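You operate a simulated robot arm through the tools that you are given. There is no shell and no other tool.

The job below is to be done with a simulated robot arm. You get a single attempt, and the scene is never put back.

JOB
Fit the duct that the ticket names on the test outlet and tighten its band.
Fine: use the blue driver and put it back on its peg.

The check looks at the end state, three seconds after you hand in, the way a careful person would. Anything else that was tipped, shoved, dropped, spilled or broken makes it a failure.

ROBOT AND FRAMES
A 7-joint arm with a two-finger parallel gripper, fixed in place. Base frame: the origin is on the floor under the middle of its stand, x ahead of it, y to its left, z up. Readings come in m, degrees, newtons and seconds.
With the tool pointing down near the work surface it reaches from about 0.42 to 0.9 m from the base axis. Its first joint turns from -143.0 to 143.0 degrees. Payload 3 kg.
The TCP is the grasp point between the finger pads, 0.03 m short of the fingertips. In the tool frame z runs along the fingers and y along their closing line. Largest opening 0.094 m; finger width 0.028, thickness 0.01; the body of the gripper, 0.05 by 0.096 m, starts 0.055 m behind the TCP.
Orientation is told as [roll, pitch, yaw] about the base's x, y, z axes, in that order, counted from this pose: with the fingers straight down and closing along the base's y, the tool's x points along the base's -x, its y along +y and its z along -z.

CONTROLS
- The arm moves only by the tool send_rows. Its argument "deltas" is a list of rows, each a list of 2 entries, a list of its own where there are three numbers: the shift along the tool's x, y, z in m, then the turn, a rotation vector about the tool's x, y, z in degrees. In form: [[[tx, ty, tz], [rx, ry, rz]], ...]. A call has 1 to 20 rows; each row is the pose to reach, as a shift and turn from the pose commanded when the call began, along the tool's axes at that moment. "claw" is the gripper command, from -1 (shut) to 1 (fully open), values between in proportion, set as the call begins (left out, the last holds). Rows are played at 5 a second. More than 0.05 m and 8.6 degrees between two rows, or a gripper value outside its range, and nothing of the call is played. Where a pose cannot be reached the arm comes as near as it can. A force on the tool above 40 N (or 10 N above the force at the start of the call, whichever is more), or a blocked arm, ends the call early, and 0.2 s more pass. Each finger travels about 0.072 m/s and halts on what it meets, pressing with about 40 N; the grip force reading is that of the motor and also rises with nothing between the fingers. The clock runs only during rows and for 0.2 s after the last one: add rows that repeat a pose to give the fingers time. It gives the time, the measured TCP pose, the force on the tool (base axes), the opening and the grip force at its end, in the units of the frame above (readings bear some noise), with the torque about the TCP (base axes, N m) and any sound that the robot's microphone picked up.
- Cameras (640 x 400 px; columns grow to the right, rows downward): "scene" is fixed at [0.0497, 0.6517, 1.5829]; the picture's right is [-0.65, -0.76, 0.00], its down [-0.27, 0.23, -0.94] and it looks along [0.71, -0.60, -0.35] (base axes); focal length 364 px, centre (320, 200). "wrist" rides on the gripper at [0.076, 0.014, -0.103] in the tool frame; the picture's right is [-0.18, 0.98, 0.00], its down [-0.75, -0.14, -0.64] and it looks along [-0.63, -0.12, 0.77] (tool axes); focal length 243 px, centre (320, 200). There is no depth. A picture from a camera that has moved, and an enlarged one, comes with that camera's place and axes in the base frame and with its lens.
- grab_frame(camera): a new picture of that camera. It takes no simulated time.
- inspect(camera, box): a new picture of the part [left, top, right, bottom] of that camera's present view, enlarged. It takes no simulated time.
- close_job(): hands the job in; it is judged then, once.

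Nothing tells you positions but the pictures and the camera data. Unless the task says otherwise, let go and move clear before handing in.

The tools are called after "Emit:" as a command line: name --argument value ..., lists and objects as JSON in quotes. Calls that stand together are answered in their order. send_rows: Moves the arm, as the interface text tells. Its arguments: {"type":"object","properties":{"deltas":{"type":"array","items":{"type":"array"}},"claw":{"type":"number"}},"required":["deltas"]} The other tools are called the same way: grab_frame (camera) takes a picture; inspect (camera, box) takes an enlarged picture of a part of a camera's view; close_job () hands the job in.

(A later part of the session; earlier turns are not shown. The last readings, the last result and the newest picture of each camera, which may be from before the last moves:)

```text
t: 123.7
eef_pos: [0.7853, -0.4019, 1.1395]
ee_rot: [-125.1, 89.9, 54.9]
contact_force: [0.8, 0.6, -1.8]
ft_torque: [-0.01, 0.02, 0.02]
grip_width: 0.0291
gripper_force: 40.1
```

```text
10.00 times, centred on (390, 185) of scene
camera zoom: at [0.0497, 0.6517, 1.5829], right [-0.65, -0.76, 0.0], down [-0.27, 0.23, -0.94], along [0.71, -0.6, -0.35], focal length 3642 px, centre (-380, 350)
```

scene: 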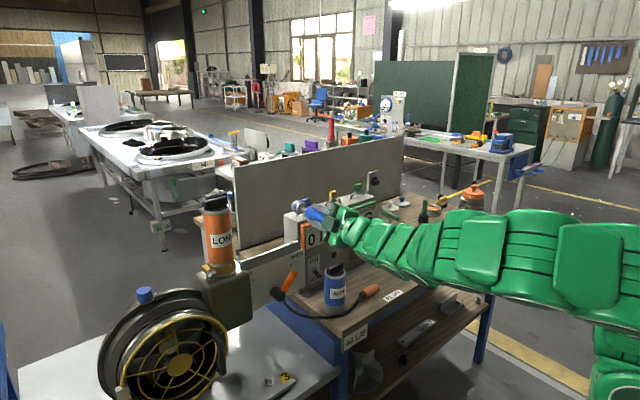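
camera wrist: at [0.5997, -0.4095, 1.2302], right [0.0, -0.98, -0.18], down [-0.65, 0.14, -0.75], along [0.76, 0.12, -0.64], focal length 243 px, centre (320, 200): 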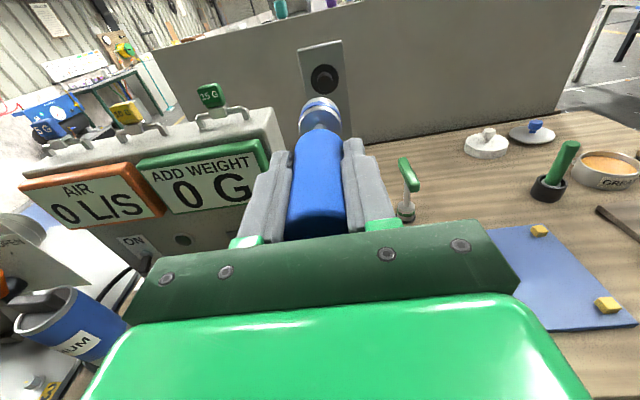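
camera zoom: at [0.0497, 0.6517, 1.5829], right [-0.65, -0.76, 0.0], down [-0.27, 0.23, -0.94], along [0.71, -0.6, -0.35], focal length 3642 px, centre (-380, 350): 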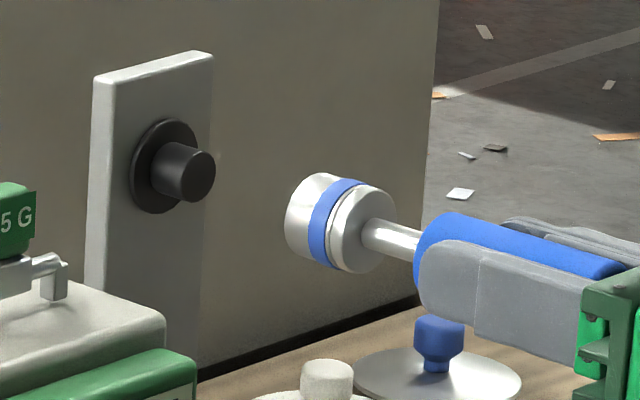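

Nearly in line. I'll enlarge further to judge the driver's tilt and height relative to the peg.

Emit:
inspect --camera "scene" --box '[375, 172, 411, 200]'

```text
14.29 times, centred on (393, 186) of scene
camera zoom: at [0.0497, 0.6517, 1.5829], right [-0.65, -0.76, 0.0], down [-0.27, 0.23, -0.94], along [0.71, -0.6, -0.35], focal length 5203 px, centre (-723, 400)
```

zoom: 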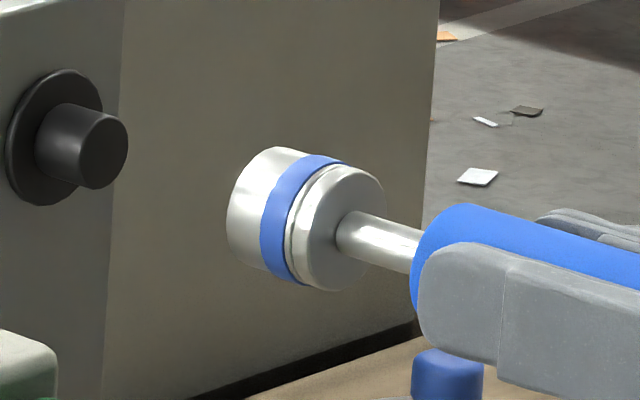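

The driver is in line with the peg in both views. I'll advance 38 mm to just before the peg end and re-check.

Emit:
send_rows --deltas '[[[0.0, -0.0005, 0.012], [0, 0, 0]], [[0.0, -0.0005, 0.025], [0, 0, 0]], [[0.0, -0.0005, 0.038], [0, 0, 0]], [[0.0, -0.0005, 0.038], [0, 0, 0]]]'

Emit:
inspect --camera "wrist" --box '[285, 55, 355, 145]'

Emit:
inspect --camera "scene" --box '[370, 170, 406, 198]'

```text
t: 124.7
eef_pos: [0.8234, -0.4006, 1.141]
ee_rot: [-141.2, 89.9, 39.0]
contact_force: [0.3, 0.6, -0.5]
ft_torque: [0.02, 0.02, 0.04]
grip_width: 0.0292
gripper_force: 40.0
```

```text
4.44 times, centred on (320, 100) of wrist
camera zoom: at [0.7203, -0.414, 1.2173], right [0.0, -0.98, -0.19], down [-0.64, 0.14, -0.75], along [0.77, 0.12, -0.63], focal length 1078 px, centre (320, 644)
```

zoom: 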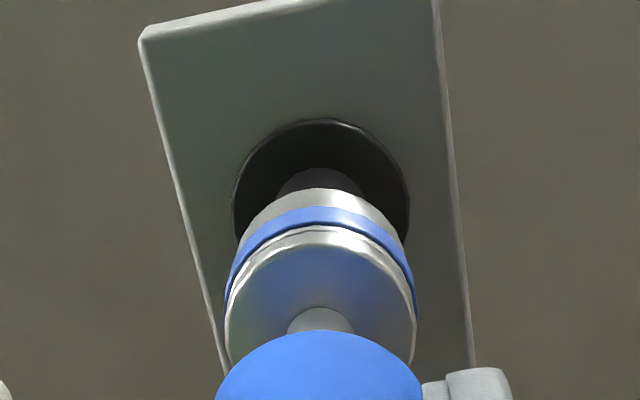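

```text
14.29 times, centred on (388, 184) of scene
camera zoom: at [0.0497, 0.6517, 1.5829], right [-0.65, -0.76, 0.0], down [-0.27, 0.23, -0.94], along [0.71, -0.6, -0.35], focal length 5203 px, centre (-651, 429)
```

zoom: 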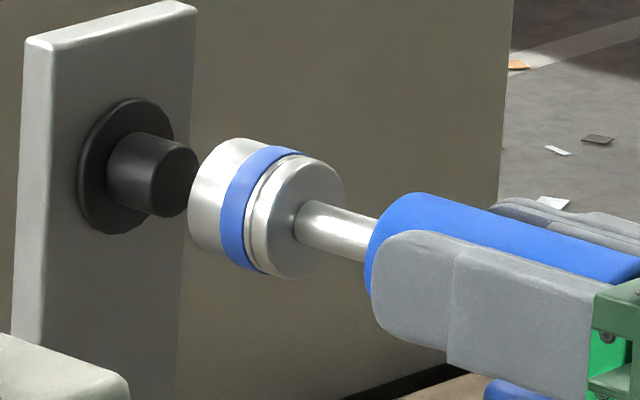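

Lateral alignment is good; the driver is about 1.5 mm high. I'll lower it by 1.5 mm and ease it onto the peg.

Emit:
send_rows --deltas '[[[-0.0015, 0.0, 0.0], [0, 0, 0]], [[-0.0015, 0.0, 0.004], [0, 0, 0]], [[-0.0015, 0.0, 0.008], [0, 0, 0]], [[-0.0015, 0.0, 0.012], [0, 0, 0]], [[-0.0015, 0.0, 0.012], [0, 0, 0]]]'

Emit:
inspect --camera "scene" --box '[370, 170, 406, 198]'

Emit:
inspect --camera "wrist" --box '[285, 55, 355, 145]'

```text
t: 125.9
eef_pos: [0.8349, -0.4012, 1.14]
ee_rot: [-121.4, 90.0, 58.7]
contact_force: [1.4, -0.2, -1.0]
ft_torque: [0.01, 0.01, 0.02]
grip_width: 0.0293
gripper_force: 40.1
```

```text
14.29 times, centred on (388, 184) of scene
camera zoom: at [0.0497, 0.6517, 1.5829], right [-0.65, -0.76, 0.0], down [-0.27, 0.23, -0.94], along [0.71, -0.6, -0.35], focal length 5203 px, centre (-651, 429)
```

zoom: 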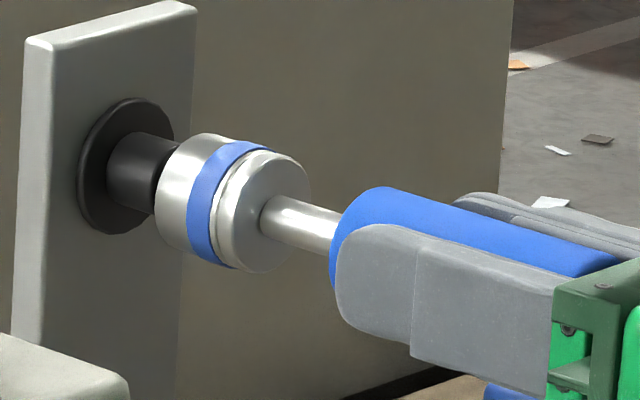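

```text
4.44 times, centred on (320, 100) of wrist
camera zoom: at [0.7324, -0.4143, 1.2159], right [0.0, -0.98, -0.19], down [-0.64, 0.14, -0.75], along [0.77, 0.12, -0.63], focal length 1078 px, centre (320, 644)
```

zoom: 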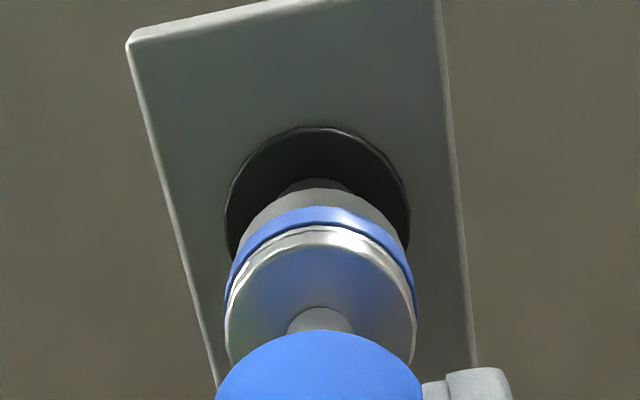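

It's sliding onto the peg without contact. I'll continue 20 mm to seat it.

Emit:
send_rows --deltas '[[[0, 0.0, 0.005], [0, 0, 0]], [[0, 0.0, 0.01], [0, 0, 0]], [[0, 0.0, 0.014], [0, 0, 0]], [[0, 0.0, 0.017], [0, 0, 0]], [[0, 0.0, 0.0195], [0, 0, 0]], [[0, 0.0, 0.0195], [0, 0, 0]]]'

Emit:
inspect --camera "scene" --box '[370, 170, 406, 198]'

Emit:
inspect --camera "wrist" --box '[285, 55, 355, 145]'

```text
t: 127.3
eef_pos: [0.855, -0.3988, 1.1395]
ee_rot: [-145.4, 89.9, 34.6]
contact_force: [-0.3, -0.9, -0.5]
ft_torque: [0.02, -0.04, -0.02]
grip_width: 0.0291
gripper_force: 39.8
```

```text
14.29 times, centred on (388, 184) of scene
camera zoom: at [0.0497, 0.6517, 1.5829], right [-0.65, -0.76, 0.0], down [-0.27, 0.23, -0.94], along [0.71, -0.6, -0.35], focal length 5203 px, centre (-651, 429)
```

zoom: 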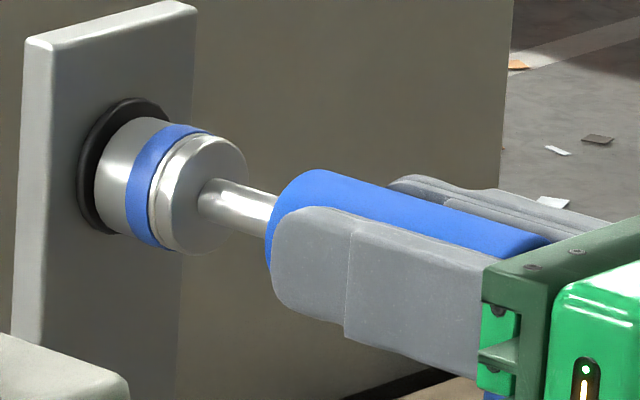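

```text
4.44 times, centred on (320, 100) of wrist
camera zoom: at [0.7527, -0.4127, 1.2159], right [0.0, -0.98, -0.19], down [-0.64, 0.14, -0.75], along [0.77, 0.12, -0.63], focal length 1078 px, centre (320, 644)
```

zoom: 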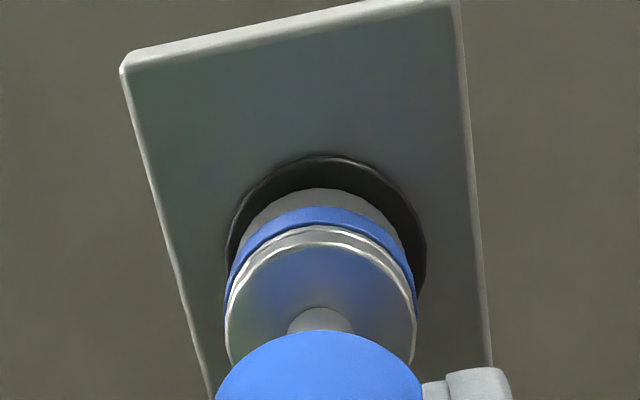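

The driver is back on its peg. I'll seat it the last few millimetres until light contact, then open and re-grip it cleanly.

Emit:
send_rows --deltas '[[[0, 0, 0.0008], [0, 0, 0]], [[0, 0, 0.0016], [0, 0, 0]], [[0, 0, 0.0024], [0, 0, 0]], [[0, 0, 0.0032], [0, 0, 0]], [[0, 0, 0.004], [0, 0, 0]], [[0, 0, 0.0048], [0, 0, 0]]]'

Emit:
inspect --camera "scene" --box '[370, 170, 406, 198]'

```text
t: 128.7
eef_pos: [0.8579, -0.4007, 1.1406]
ee_rot: [-174.1, 89.8, 5.9]
contact_force: [-27.3, 4.0, 7.9]
ft_torque: [-0.07, 0.61, -0.06]
grip_width: 0.0292
gripper_force: 39.4
stopped in row 6: the force on the tool passed its limit at 52 N (the readings are from after the stop); the commanded pose is now the measured one
```

```text
14.29 times, centred on (388, 184) of scene
camera zoom: at [0.0497, 0.6517, 1.5829], right [-0.65, -0.76, 0.0], down [-0.27, 0.23, -0.94], along [0.71, -0.6, -0.35], focal length 5203 px, centre (-651, 429)
```

zoom: 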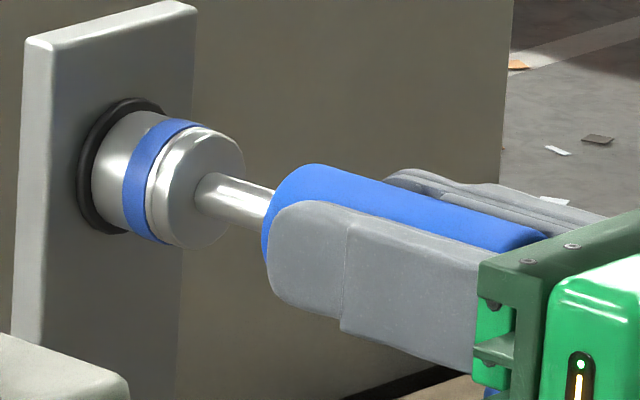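

The driver is seated firmly. I'll relieve the press by 1 mm and open the gripper partway.

Emit:
send_rows --deltas '[[[0, 0, -0.0006], [0, 0, 0]], [[0, 0, -0.001], [0, 0, 0]]]'

Emit:
send_rows --deltas '[[[0, 0, 0], [0, 0, 0]], [[0, 0, 0], [0, 0, 0]], [[0, 0, 0], [0, 0, 0]]]' --claw 0.2

Emit:
grab_frame --camera "wrist"

Emit:
inspect --camera "scene" --box '[370, 165, 420, 205]'

```text
t: 129.3
eef_pos: [0.8574, -0.4009, 1.1386]
ee_rot: [-125.9, 89.9, 54.3]
contact_force: [-2.3, -1.5, 7.2]
ft_torque: [0.02, -0.68, -0.19]
grip_width: 0.0292
gripper_force: 40.3
```

```text
t: 130.1
eef_pos: [0.8586, -0.3993, 1.138]
ee_rot: [-124.4, 90.0, 55.8]
contact_force: [0.1, -1.2, 0.0]
ft_torque: [-0.02, -0.01, -0.01]
grip_width: 0.056
gripper_force: 0.0
```

```text
taken
camera wrist: at [0.7553, -0.4133, 1.215], right [0.0, -0.98, -0.19], down [-0.64, 0.14, -0.75], along [0.77, 0.12, -0.63], focal length 243 px, centre (320, 200)
```

wrist: 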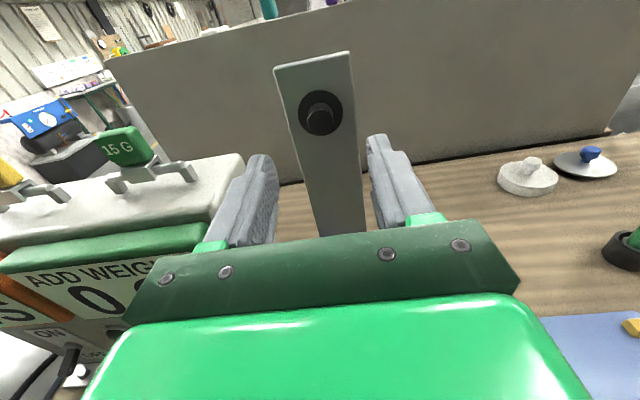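

```text
10.00 times, centred on (395, 185) of scene
camera zoom: at [0.0497, 0.6517, 1.5829], right [-0.65, -0.76, 0.0], down [-0.27, 0.23, -0.94], along [0.71, -0.6, -0.35], focal length 3642 px, centre (-430, 350)
```

zoom: 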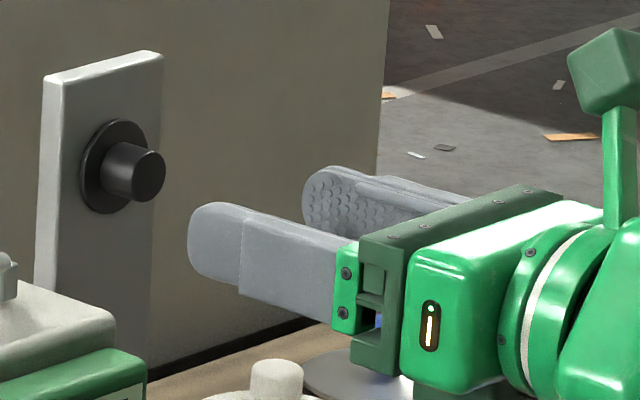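

The peg is bare: the driver slipped off when I opened the fingers. I must find it before moving anything, so I'll look around in both views.

Emit:
grab_frame --camera "scene"

Emit:
inspect --camera "scene" --box '[360, 180, 480, 270]'

Emit:
inspect --camera "wrist" --box '[220, 120, 640, 330]'

Emit:
inspect --camera "scene" --box '[390, 195, 440, 235]'

```text
taken
```

scene: 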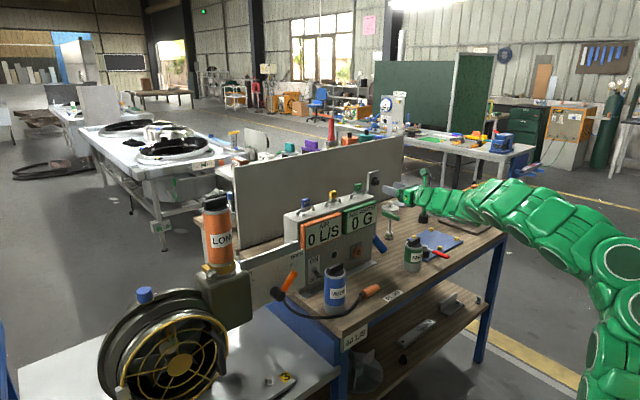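

```text
4.44 times, centred on (420, 225) of scene
camera zoom: at [0.0497, 0.6517, 1.5829], right [-0.65, -0.76, 0.0], down [-0.27, 0.23, -0.94], along [0.71, -0.6, -0.35], focal length 1619 px, centre (-124, 89)
```

zoom: 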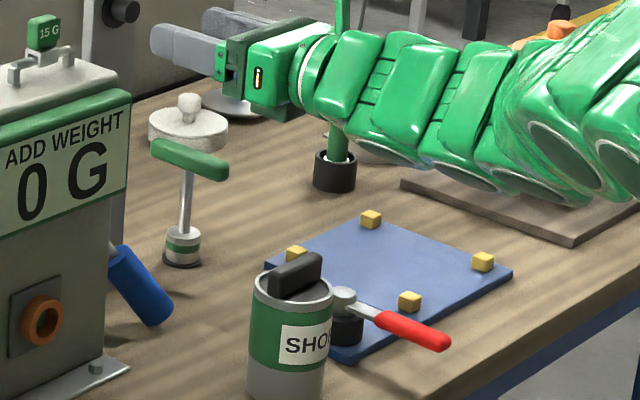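

```text
1.52 times, centred on (430, 225) of wrist
camera zoom: at [0.7553, -0.4133, 1.215], right [0.0, -0.98, -0.19], down [-0.64, 0.14, -0.75], along [0.77, 0.12, -0.63], focal length 370 px, centre (152, 162)
```

zoom: 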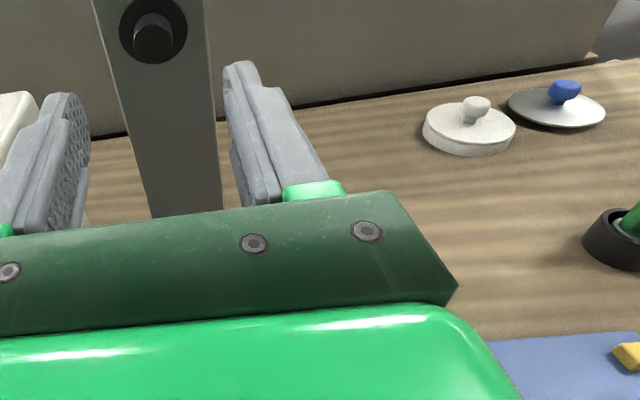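

```text
10.00 times, centred on (415, 215) of scene
camera zoom: at [0.0497, 0.6517, 1.5829], right [-0.65, -0.76, 0.0], down [-0.27, 0.23, -0.94], along [0.71, -0.6, -0.35], focal length 3642 px, centre (-630, 50)
```

zoom: 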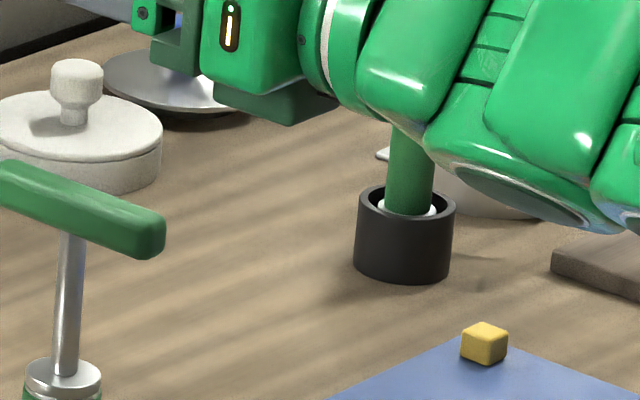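

The driver fell and is lying on the bench at roughly (0.92, -0.41), next to the end of the instrument box; nothing else appears to have been knocked. I'll back the gripper straight out, then find a good view of it.

Emit:
send_rows --deltas '[[[0, 0, -0.02], [0, 0, 0]], [[0, 0, -0.05], [0, 0, 0]], [[0, 0, -0.09], [0, 0, 0]], [[0, 0, -0.13], [0, 0, 0]], [[0.02, 0, -0.16], [0, 0, 0]], [[0.05, 0, -0.16], [0, 0, 0]], [[0.05, 0, -0.16], [0, 0, 0]]]'

Emit:
grab_frame --camera "wrist"

Emit:
inspect --camera "scene" --box '[345, 200, 425, 270]'

```text
t: 131.7
eef_pos: [0.696, -0.4038, 1.186]
ee_rot: [-124.0, 89.9, 56.1]
contact_force: [0.0, -0.7, 0.1]
ft_torque: [0.0, -0.01, 0.0]
grip_width: 0.0562
gripper_force: 0.0
```

```text
taken
camera wrist: at [0.594, -0.4169, 1.2621], right [0.0, -0.98, -0.19], down [-0.64, 0.14, -0.75], along [0.77, 0.12, -0.63], focal length 243 px, centre (320, 200)
```

wrist: 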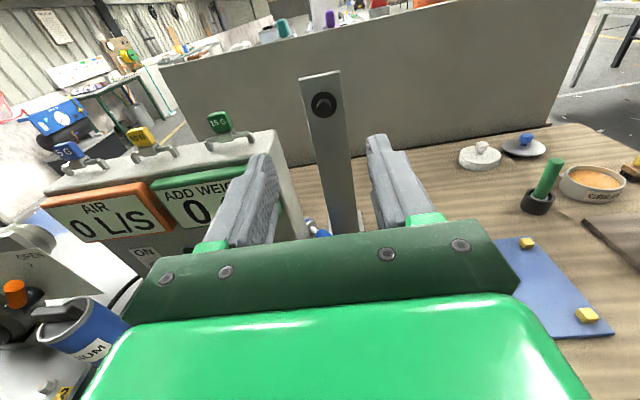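

```text
5.71 times, centred on (385, 235) of scene
camera zoom: at [0.0497, 0.6517, 1.5829], right [-0.65, -0.76, 0.0], down [-0.27, 0.23, -0.94], along [0.71, -0.6, -0.35], focal length 2081 px, centre (-51, 0)
```

zoom: 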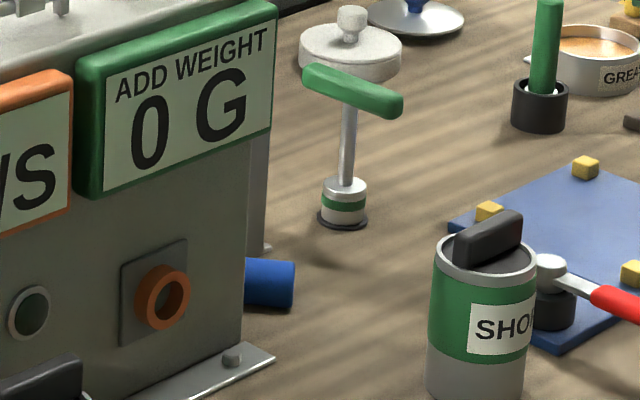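

The driver is lying flat beside the box end, handle toward me, roughly from (0.90, -0.385) to (1.0, -0.32). I'll pitch the camera down to see it clearly before planning the pick-up.

Emit:
send_rows --deltas '[[[0.006, 0, -0.01], [0, -7, 0]], [[0.012, 0, -0.02], [0, -14, 0]], [[0.018, 0, -0.03], [0, -21, 0]], [[0.024, 0, -0.04], [0, -28, 0]], [[0.03, 0, -0.05], [0, -35, 0]], [[0.03, 0, -0.05], [0, -35, 0]]]'

Emit:
grab_frame --camera "wrist"

Emit:
grab_frame --camera "scene"

```text
t: 133.1
eef_pos: [0.6448, -0.4015, 1.2165]
ee_rot: [-0.1, 54.9, 180.0]
contact_force: [-0.3, 0.8, 1.2]
ft_torque: [-0.05, 0.0, 0.0]
grip_width: 0.0565
gripper_force: 0.1
```

```text
taken
camera wrist: at [0.6053, -0.4147, 1.3387], right [-0.1, -0.98, -0.15], down [-0.96, 0.14, -0.25], along [0.27, 0.12, -0.96], focal length 243 px, centre (320, 200)
```

wrist: 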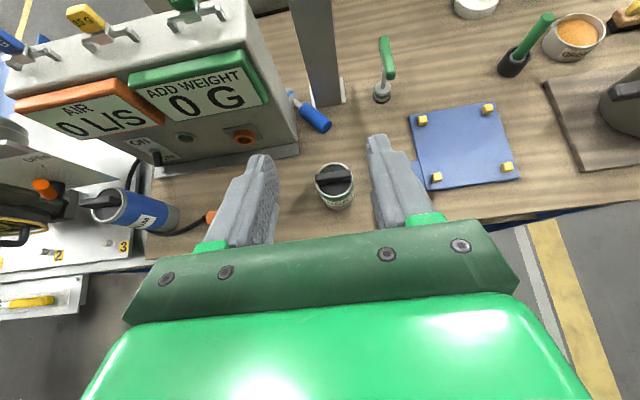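

```text
taken
```

scene: 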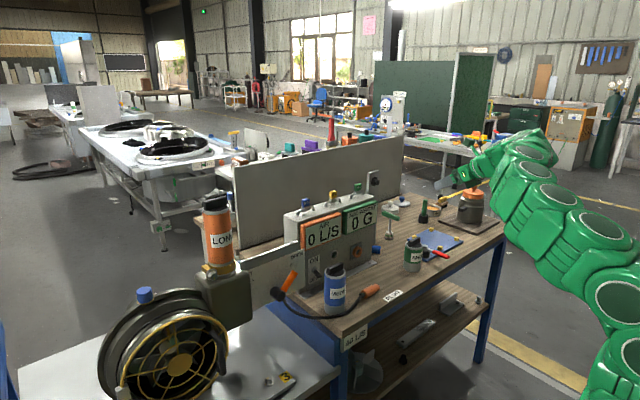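

Now I can see the whole driver from above. I'll enlarge it to measure its position and direction.

Emit:
inspect --camera "wrist" --box '[260, 60, 420, 180]'

Emit:
inspect --camera "scene" --box '[350, 215, 420, 270]'

```text
3.33 times, centred on (340, 120) of wrist
camera zoom: at [0.6053, -0.4147, 1.3387], right [-0.1, -0.98, -0.15], down [-0.96, 0.14, -0.25], along [0.27, 0.12, -0.96], focal length 809 px, centre (253, 467)
```

zoom: 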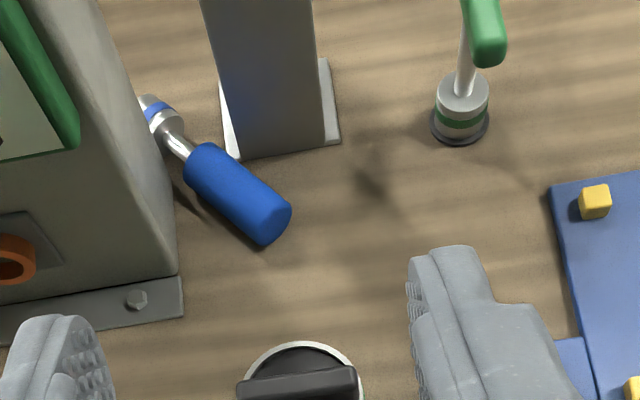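

```text
7.27 times, centred on (385, 242) of scene
camera zoom: at [0.0497, 0.6517, 1.5829], right [-0.65, -0.76, 0.0], down [-0.27, 0.23, -0.94], along [0.71, -0.6, -0.35], focal length 2649 px, centre (-153, -109)
```

zoom: 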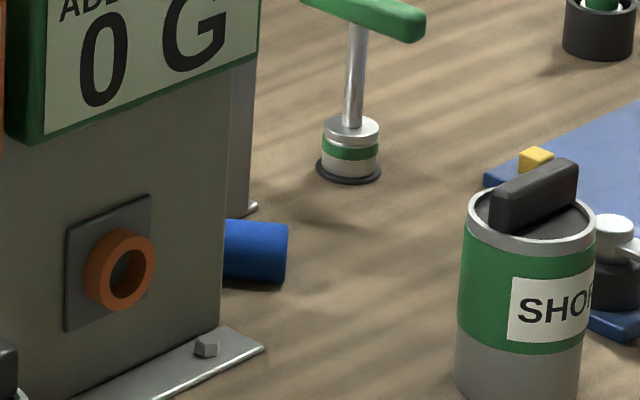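

The driver lies at heading ~36°, its handle end at about (0.8985, -0.386) and its socket against the box end. I'll approach with the tool pitched 30° down and yawed about 33°, first moving to a safe point above and behind it.

Emit:
send_rows --deltas '[[[-0.008, 0.0023, 0.0355], [3.4, 0.6, -2.4]], [[-0.016, 0.0046, 0.071], [6.8, 1.2, -4.8]], [[-0.0244, 0.007, 0.1065], [10.1, 1.9, -7.1]], [[-0.0325, 0.0093, 0.142], [13.5, 2.5, -9.5]], [[-0.0406, 0.0116, 0.1775], [16.9, 3.1, -11.9]], [[-0.0488, 0.0139, 0.213], [20.3, 3.7, -14.3]], [[-0.057, 0.0162, 0.2485], [23.6, 4.4, -16.6]], [[-0.065, 0.0185, 0.284], [27, 5, -19]], [[-0.065, 0.0185, 0.284], [27, 5, -19]]]'

Emit:
grab_frame --camera "wrist"

Emit:
grab_frame --camera "scene"

```text
t: 135.1
eef_pos: [0.8438, -0.4209, 0.9999]
ee_rot: [2.9, 59.7, -144.4]
contact_force: [0.2, 0.1, 0.1]
ft_torque: [-0.01, 0.03, -0.01]
grip_width: 0.0565
gripper_force: 0.1
```

```text
taken
camera wrist: at [0.808, -0.4571, 1.1181], right [0.46, -0.88, -0.13], down [-0.86, -0.4, -0.33], along [0.24, 0.27, -0.93], focal length 243 px, centre (320, 200)
```

wrist: 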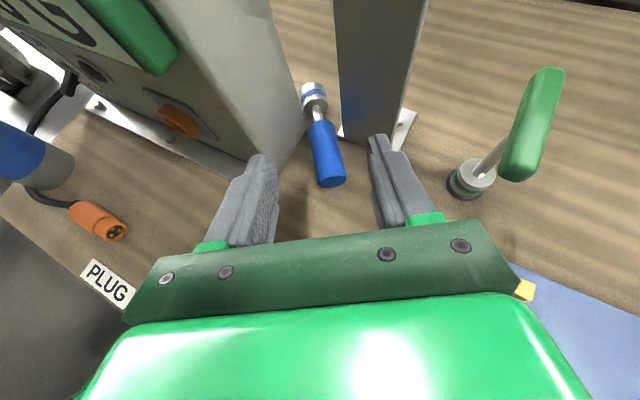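

```text
taken
```

scene: 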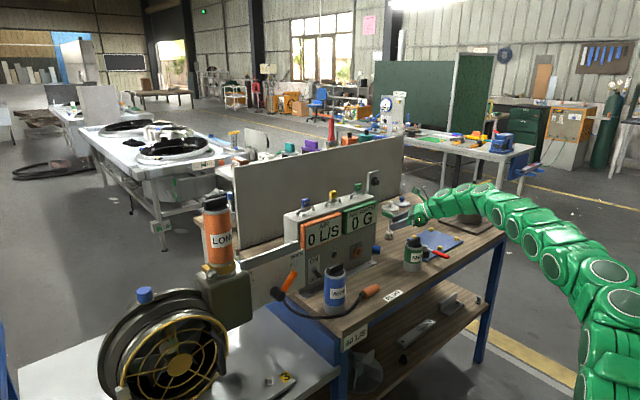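

I have an excellent view straight down the driver. I'll enlarge it to compute the grasp precisely.

Emit:
inspect --camera "wrist" --box '[260, 70, 400, 210]'

Emit:
inspect --camera "scene" --box '[360, 180, 460, 270]'

```text
2.86 times, centred on (330, 140) of wrist
camera zoom: at [0.808, -0.4571, 1.1181], right [0.46, -0.88, -0.13], down [-0.86, -0.4, -0.33], along [0.24, 0.27, -0.93], focal length 693 px, centre (291, 371)
```

zoom: 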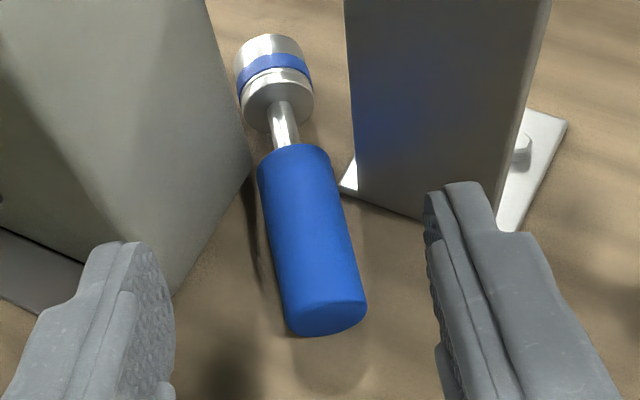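

```text
4.44 times, centred on (410, 225) of scene
camera zoom: at [0.0497, 0.6517, 1.5829], right [-0.65, -0.76, 0.0], down [-0.27, 0.23, -0.94], along [0.71, -0.6, -0.35], focal length 1619 px, centre (-80, 89)
```

zoom: 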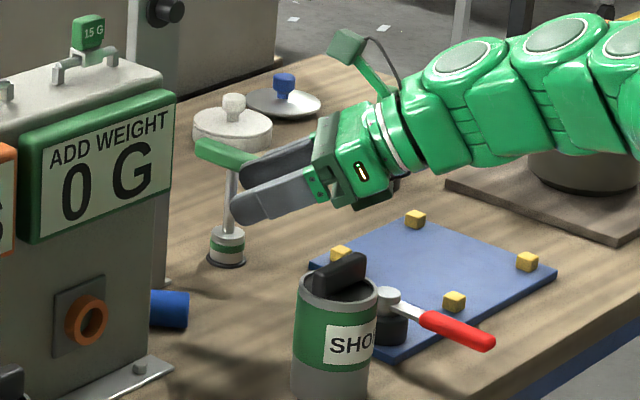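

The driver's heading is about 38°, with its handle end at (0.898, -0.388). I'll narrow the fingers, yaw 5.5° more to match, and move to a point 5 cm above the grasp, clear of the post and box.

Emit:
send_rows --deltas '[[[-0.006, 0, 0.03], [1.6, 0, -0.4]], [[-0.012, 0, 0.061], [3.2, 0.1, -0.8]], [[-0.0181, 0.0001, 0.0919], [4.73, 0.13, -1.2]], [[-0.0181, 0.0001, 0.0919], [4.73, 0.13, -1.2]]]' --claw 0.0

Emit:
grab_frame --camera "wrist"

Emit:
inspect --camera "wrist" --box '[230, 70, 410, 240]'

```text
t: 136.1
eef_pos: [0.9014, -0.3822, 0.9386]
ee_rot: [0.1, 59.8, -142.1]
contact_force: [0.2, -0.2, 0.0]
ft_torque: [-0.04, 0.0, 0.03]
grip_width: 0.0469
gripper_force: 0.1
```

```text
taken
camera wrist: at [0.8706, -0.4228, 1.0568], right [0.53, -0.83, -0.16], down [-0.82, -0.46, -0.33], along [0.2, 0.3, -0.93], focal length 243 px, centre (320, 200)
```

wrist: 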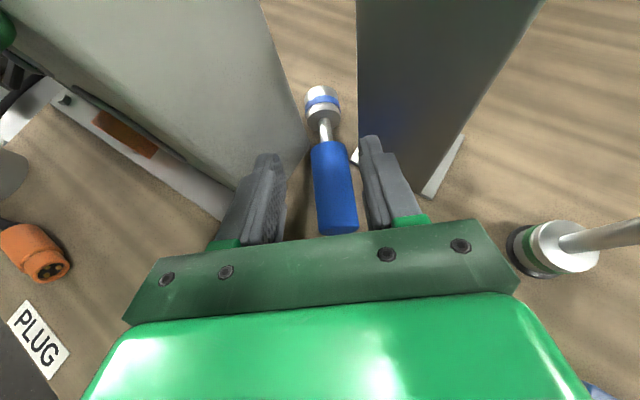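

```text
2.35 times, centred on (320, 155) of wrist
camera zoom: at [0.8706, -0.4228, 1.0568], right [0.53, -0.83, -0.16], down [-0.82, -0.46, -0.33], along [0.2, 0.3, -0.93], focal length 571 px, centre (320, 306)
```

zoom: 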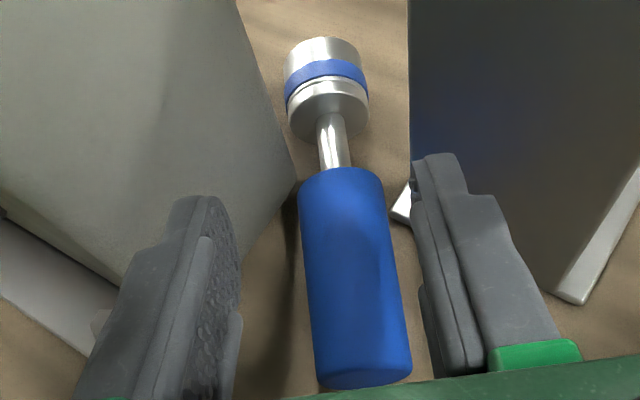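

The handle is between the fingers, about 3 mm off-centre. I'll correct that and descend 5 cm onto it, watching for contact with the bench.

Emit:
send_rows --deltas '[[[-0.0, 0.0034, 0.0], [0, 0, 0]], [[-0.015, 0.0034, 0.0075], [0, 0, 0]], [[-0.028, 0.0034, 0.014], [0, 0, 0]], [[-0.037, 0.0034, 0.0186], [0, 0, 0]], [[-0.042, 0.0034, 0.0211], [0, 0, 0]], [[-0.0452, 0.0034, 0.0227], [0, 0, 0]], [[-0.0452, 0.0034, 0.0227], [0, 0, 0]]]'

Emit:
grab_frame --camera "wrist"

Emit:
inspect --camera "scene" --box '[360, 190, 460, 270]'

```text
t: 137.7
eef_pos: [0.901, -0.3855, 0.8906]
ee_rot: [0.3, 60.0, -142.0]
contact_force: [-0.3, 0.8, 0.1]
ft_torque: [-0.01, -0.04, -0.01]
grip_width: 0.0472
gripper_force: 0.0
```

```text
taken
camera wrist: at [0.8702, -0.4271, 1.0079], right [0.53, -0.83, -0.16], down [-0.82, -0.46, -0.33], along [0.2, 0.3, -0.93], focal length 243 px, centre (320, 200)
```

wrist: 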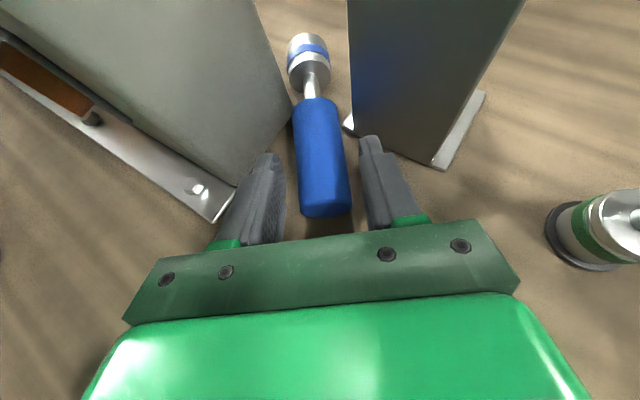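

```text
5.00 times, centred on (410, 230) of scene
camera zoom: at [0.0497, 0.6517, 1.5829], right [-0.65, -0.76, 0.0], down [-0.27, 0.23, -0.94], along [0.71, -0.6, -0.35], focal length 1821 px, centre (-130, 50)
```

zoom: 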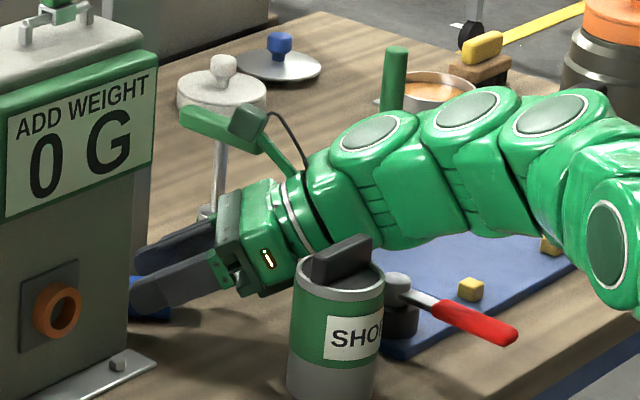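

The handle is centred between the fingers. I'll lower 4 mm more for a deeper grip and then close.

Emit:
send_rows --deltas '[[[-0.0017, 0, 0.001], [0, 0, 0]], [[-0.0035, 0, 0.002], [0, 0, 0]], [[-0.0035, 0, 0.002], [0, 0, 0]]]'

Emit:
send_rows --deltas '[[[0, 0, 0], [0, 0, 0]], [[0, 0, 0], [0, 0, 0]], [[0, 0, 0], [0, 0, 0]], [[0, 0, 0], [0, 0, 0]]]' --claw -1

Emit:
grab_frame --camera "wrist"

```text
t: 138.5
eef_pos: [0.901, -0.3872, 0.8862]
ee_rot: [0.2, 59.9, -142.0]
contact_force: [0.3, 0.0, 0.2]
ft_torque: [-0.02, 0.01, 0.01]
grip_width: 0.0471
gripper_force: 0.0
```

```text
t: 139.5
eef_pos: [0.9027, -0.3866, 0.8856]
ee_rot: [0.1, 59.9, -142.1]
contact_force: [0.4, 0.7, -0.8]
ft_torque: [0.01, -0.02, -0.01]
grip_width: 0.029
gripper_force: 39.8
```

```text
taken
camera wrist: at [0.8708, -0.4275, 1.0034], right [0.53, -0.83, -0.16], down [-0.82, -0.46, -0.33], along [0.2, 0.3, -0.93], focal length 243 px, centre (320, 200)
```

wrist: 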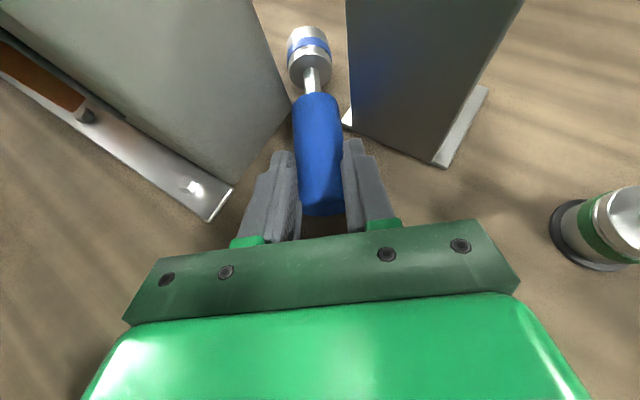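

The driver is gripped again (29 mm). I'll lift it straight up 8 cm, checking that nothing resists.

Emit:
send_rows --deltas '[[[0.0087, 0, -0.005], [0, 0, 0]], [[0.0217, 0, -0.0125], [0, 0, 0]], [[0.039, 0, -0.0225], [0, 0, 0]], [[0.0563, 0, -0.0325], [0, 0, 0]], [[0.0693, 0, -0.04], [0, 0, 0]], [[0.0693, 0, -0.04], [0, 0, 0]]]'

Emit:
grab_frame --camera "wrist"

Emit:
inspect --camera "scene" --box '[350, 180, 470, 270]'

```text
t: 140.9
eef_pos: [0.9021, -0.3863, 0.9636]
ee_rot: [0.2, 60.0, -142.1]
contact_force: [0.3, -0.3, -2.2]
ft_torque: [-0.03, 0.03, -0.01]
grip_width: 0.029
gripper_force: 40.1
```

```text
taken
camera wrist: at [0.8718, -0.4272, 1.0813], right [0.53, -0.83, -0.16], down [-0.82, -0.46, -0.33], along [0.2, 0.3, -0.93], focal length 243 px, centre (320, 200)
```

wrist: 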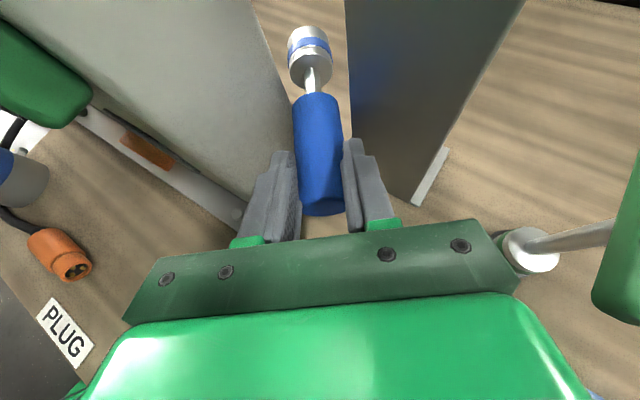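

```text
4.44 times, centred on (410, 225) of scene
camera zoom: at [0.0497, 0.6517, 1.5829], right [-0.65, -0.76, 0.0], down [-0.27, 0.23, -0.94], along [0.71, -0.6, -0.35], focal length 1619 px, centre (-80, 89)
```

zoom: 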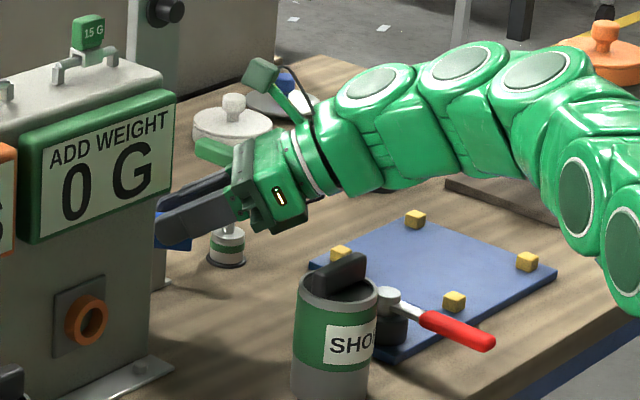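

The driver came up cleanly. I'll draw it back along its own axis, out from between the box and the post, rising slightly.

Emit:
send_rows --deltas '[[[0.0011, 0, -0.03], [0, 0, 0]], [[0.0022, 0, -0.062], [0, 0, 0]], [[0.0033, 0, -0.0943], [0, 0, 0]], [[0.0033, 0, -0.0943], [0, 0, 0]]]'

Emit:
grab_frame --camera "scene"

Emit:
grab_frame --camera "wrist"

```text
t: 141.9
eef_pos: [0.8412, -0.4334, 1.0144]
ee_rot: [0.1, 59.9, -142.1]
contact_force: [0.5, -0.8, -0.1]
ft_torque: [-0.01, 0.04, 0.0]
grip_width: 0.029
gripper_force: 39.7
```

```text
taken
```

scene: 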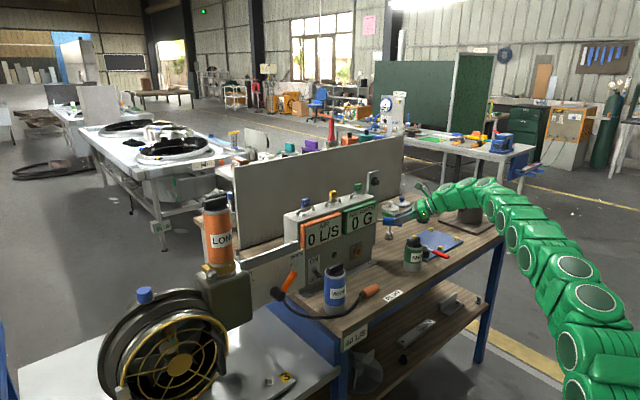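

```text
taken
camera wrist: at [0.81, -0.4755, 1.1319], right [0.53, -0.83, -0.16], down [-0.82, -0.46, -0.33], along [0.2, 0.3, -0.93], focal length 243 px, centre (320, 200)
```

wrist: 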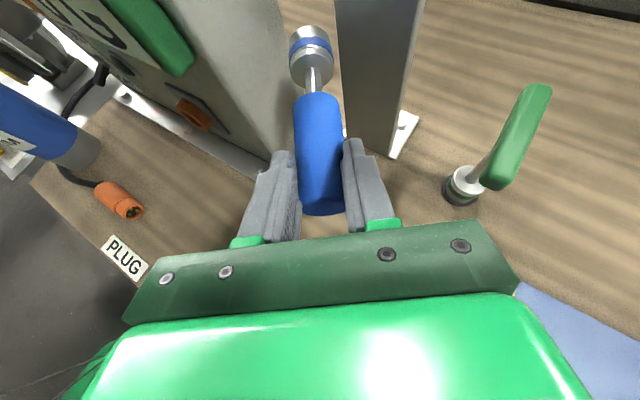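

The driver is free. I'll raise it, swing the heading back to +x and move in front of the peg, keeping the tool pitched 30° so the driver stays level.

Emit:
send_rows --deltas '[[[0.0147, -0.0173, -0.0246], [-5.5, 0, 3.2]], [[0.0293, -0.0346, -0.0492], [-11, 0, 6.3]], [[0.044, -0.0518, -0.0738], [-16.5, 0, 9.5]], [[0.0587, -0.0691, -0.0985], [-21.9, 0, 12.7]], [[0.0733, -0.0864, -0.1231], [-27.4, 0, 15.8]], [[0.088, -0.1037, -0.1477], [-32.9, 0, 19]], [[0.088, -0.1037, -0.1477], [-32.9, 0, 19]]]'

Emit:
grab_frame --camera "wrist"

Emit:
inspect --camera "scene" --box '[360, 160, 460, 230]'

```text
t: 143.5
eef_pos: [0.7099, -0.4027, 1.1673]
ee_rot: [0.3, 59.8, 180.0]
contact_force: [-0.4, 0.5, -1.2]
ft_torque: [0.0, 0.08, 0.01]
grip_width: 0.0288
gripper_force: 40.3
```

```text
taken
camera wrist: at [0.6596, -0.4156, 1.2848], right [-0.1, -0.98, -0.16], down [-0.93, 0.15, -0.33], along [0.35, 0.11, -0.93], focal length 243 px, centre (320, 200)
```

wrist: 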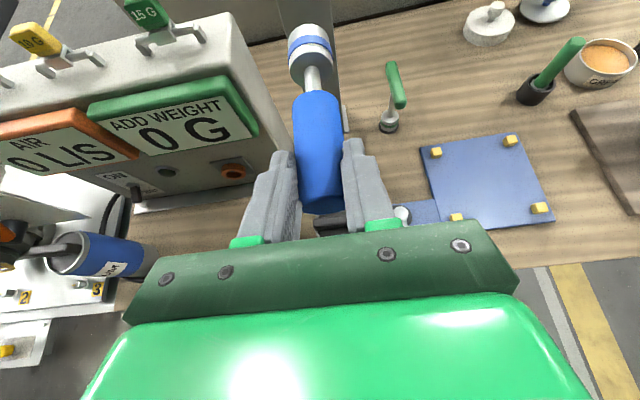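

```text
5.71 times, centred on (410, 195) of scene
camera zoom: at [0.0497, 0.6517, 1.5829], right [-0.65, -0.76, 0.0], down [-0.27, 0.23, -0.94], along [0.71, -0.6, -0.35], focal length 2081 px, centre (-194, 229)
```

zoom: 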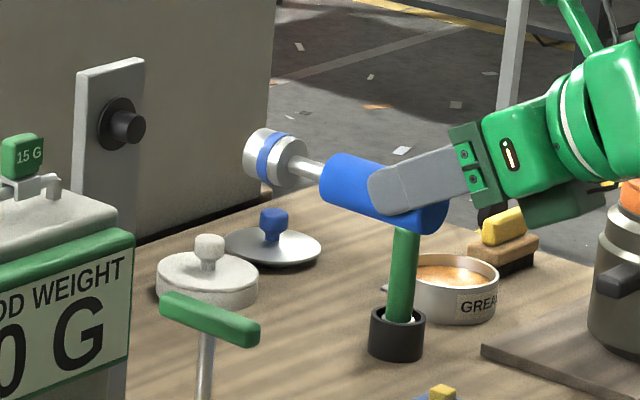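

The driver is held level with the tool pitched 30°. I'll enlarge both views to measure exactly how it sits in the fingers.

Emit:
inspect --camera "wrist" --box '[230, 10, 410, 230]'

Emit:
inspect --camera "scene" --box '[385, 170, 450, 215]'

```text
1.82 times, centred on (320, 120) of wrist
camera zoom: at [0.6596, -0.4156, 1.2848], right [-0.1, -0.98, -0.16], down [-0.93, 0.15, -0.33], along [0.35, 0.11, -0.93], focal length 441 px, centre (320, 346)
```

zoom: 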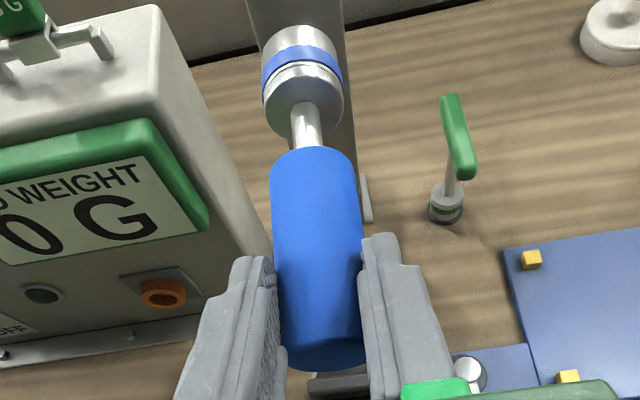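

```text
8.89 times, centred on (418, 192) of scene
camera zoom: at [0.0497, 0.6517, 1.5829], right [-0.65, -0.76, 0.0], down [-0.27, 0.23, -0.94], along [0.71, -0.6, -0.35], focal length 3237 px, centre (-547, 267)
```

zoom: 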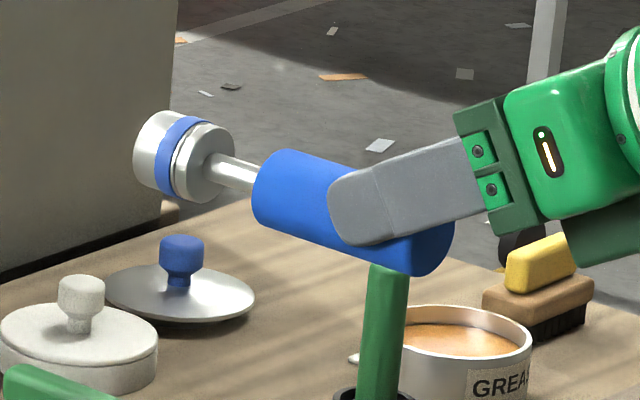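

Combining both views, the driver is pitched up about 3° and yawed -1°; its axis runs about 20 mm below the grasp point with the tip 138 mm ahead. I'll level it and carry it back to the bolt for one more firm test, since turning clockwise there will also bring the fingers above and below the handle, which is safer for the peg.

Emit:
send_rows --deltas '[[[0.0069, -0.03, -0.0179], [0.3, -0.7, -0.2]], [[0.0138, -0.07, -0.0358], [0.6, -1.5, -0.3]], [[0.0208, -0.112, -0.0537], [0.8, -2.2, -0.5]], [[0.0189, -0.157, -0.067], [1.04, -2.9, -0.6]], [[0.0189, -0.203, -0.067], [1.04, -2.9, -0.6]], [[0.0189, -0.249, -0.067], [1.04, -2.9, -0.6]], [[0.0189, -0.295, -0.067], [1.04, -2.9, -0.6]], [[0.0189, -0.341, -0.067], [1.04, -2.9, -0.6]], [[0.0189, -0.387, -0.067], [1.04, -2.9, -0.6]], [[0.0189, -0.433, -0.067], [1.04, -2.9, -0.6]], [[0.0189, -0.479, -0.067], [1.04, -2.9, -0.6]], [[0.0189, -0.525, -0.067], [1.04, -2.9, -0.6]], [[0.0189, -0.571, -0.067], [1.04, -2.9, -0.6]], [[0.0189, -0.617, -0.067], [1.04, -2.9, -0.6]], [[0.0189, -0.663, -0.067], [1.04, -2.9, -0.6]], [[0.0189, -0.709, -0.067], [1.04, -2.9, -0.6]], [[0.0189, -0.7496, -0.067], [1.04, -2.9, -0.6]], [[0.0189, -0.7496, -0.067], [1.04, -2.9, -0.6]]]'

Emit:
grab_frame --camera "wrist"

Emit:
grab_frame --camera "scene"

```text
t: 147.3
eef_pos: [0.6644, 0.3465, 1.2166]
ee_rot: [0.3, 57.1, -178.8]
contact_force: [-0.2, 0.3, -1.0]
ft_torque: [0.01, 0.04, 0.0]
grip_width: 0.0287
gripper_force: 40.2
```

```text
taken
camera wrist: at [0.6215, 0.3327, 1.3369], right [-0.08, -0.98, -0.15], down [-0.95, 0.12, -0.28], along [0.3, 0.12, -0.95], focal length 243 px, centre (320, 200)
```

wrist: 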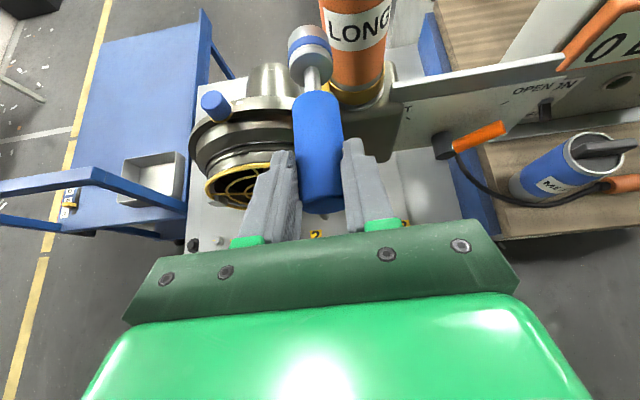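

```text
taken
```

scene: 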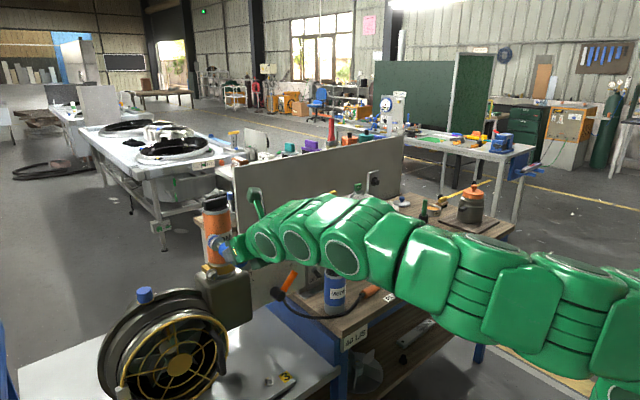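

Good reach here. I'll enlarge the scene view to check the driver's level and position relative to the bolt before lowering.

Emit:
inspect --camera "scene" --box '[195, 225, 265, 285]'

Emit:
inspect --camera "wrist" --box '[250, 10, 390, 220]'

```text
6.67 times, centred on (230, 255) of scene
camera zoom: at [0.0497, 0.6517, 1.5829], right [-0.65, -0.76, 0.0], down [-0.27, 0.23, -0.94], along [0.71, -0.6, -0.35], focal length 2428 px, centre (920, -167)
```

zoom: 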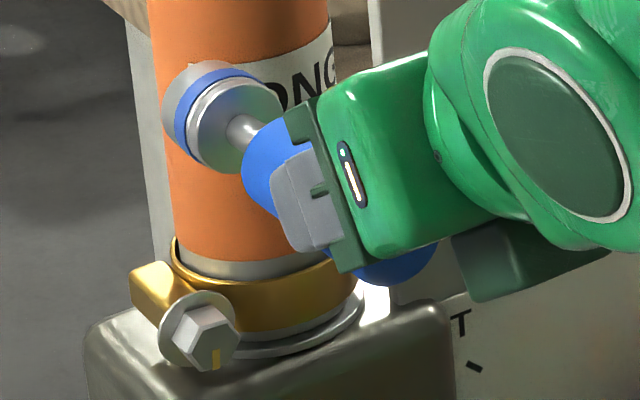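

```text
1.90 times, centred on (320, 115) of wrist
camera zoom: at [0.6215, 0.3327, 1.3369], right [-0.08, -0.98, -0.15], down [-0.95, 0.12, -0.28], along [0.3, 0.12, -0.95], focal length 462 px, centre (320, 362)
```

zoom: 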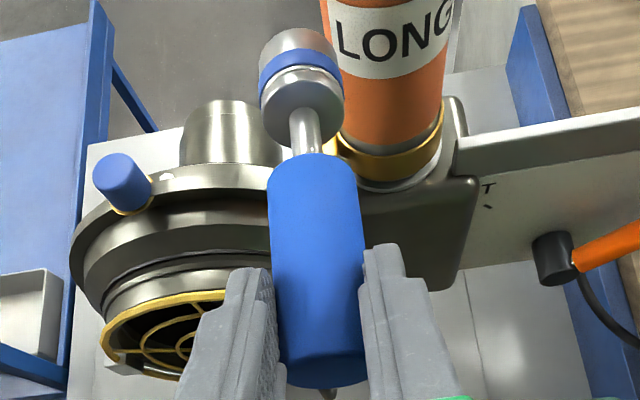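

The driver is within about 1.4° of level, with its axis at y≈0.350. I'll trim the pitch and lower it in front of the hex, keeping the socket about 2 cm short of it.

Emit:
send_rows --deltas '[[[-0.0246, 0.0002, 0.0115], [0, -0.4, 0]], [[-0.0492, 0.0005, 0.0229], [0, -0.8, 0]], [[-0.0738, 0.0007, 0.0344], [0, -1.2, 0]], [[-0.0984, 0.0009, 0.0458], [0, -1.2, 0]], [[-0.0984, 0.0009, 0.0458], [0, -1.2, 0]]]'

Emit:
inspect --camera "scene" --box '[200, 250, 260, 300]'

Emit:
inspect --camera "wrist" --box '[260, 0, 380, 90]'

```text
t: 148.5
eef_pos: [0.6502, 0.3436, 1.1069]
ee_rot: [0.3, 55.8, -178.8]
contact_force: [-0.2, 0.5, -0.7]
ft_torque: [-0.02, 0.07, 0.04]
grip_width: 0.0288
gripper_force: 40.2
```

```text
8.00 times, centred on (230, 275) of scene
camera zoom: at [0.0497, 0.6517, 1.5829], right [-0.65, -0.76, 0.0], down [-0.27, 0.23, -0.94], along [0.71, -0.6, -0.35], focal length 2914 px, centre (1040, -400)
```

zoom: 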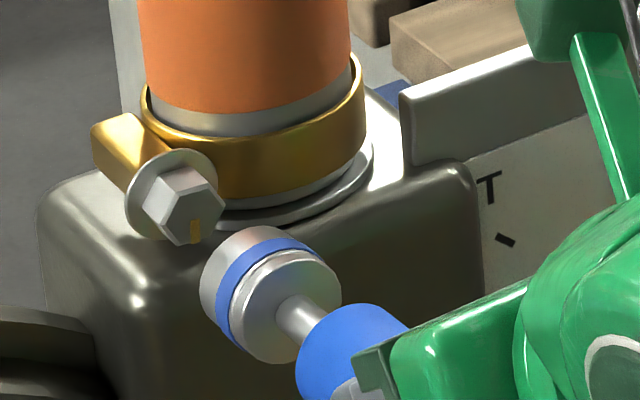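

```text
4.44 times, centred on (320, 45) of wrist
camera zoom: at [0.6093, 0.3309, 1.2272], right [-0.09, -0.98, -0.15], down [-0.96, 0.12, -0.26], along [0.28, 0.12, -0.95], focal length 1078 px, centre (320, 889)
```

zoom: 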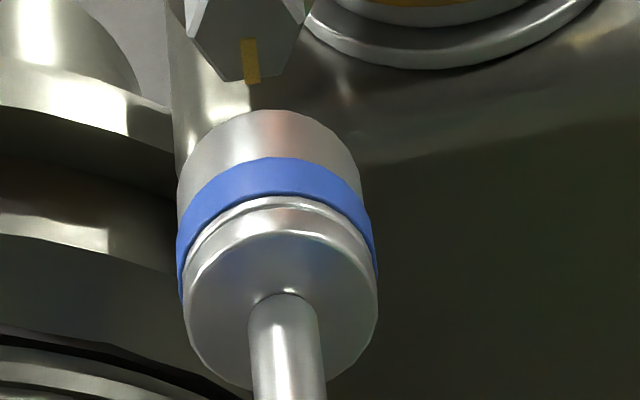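

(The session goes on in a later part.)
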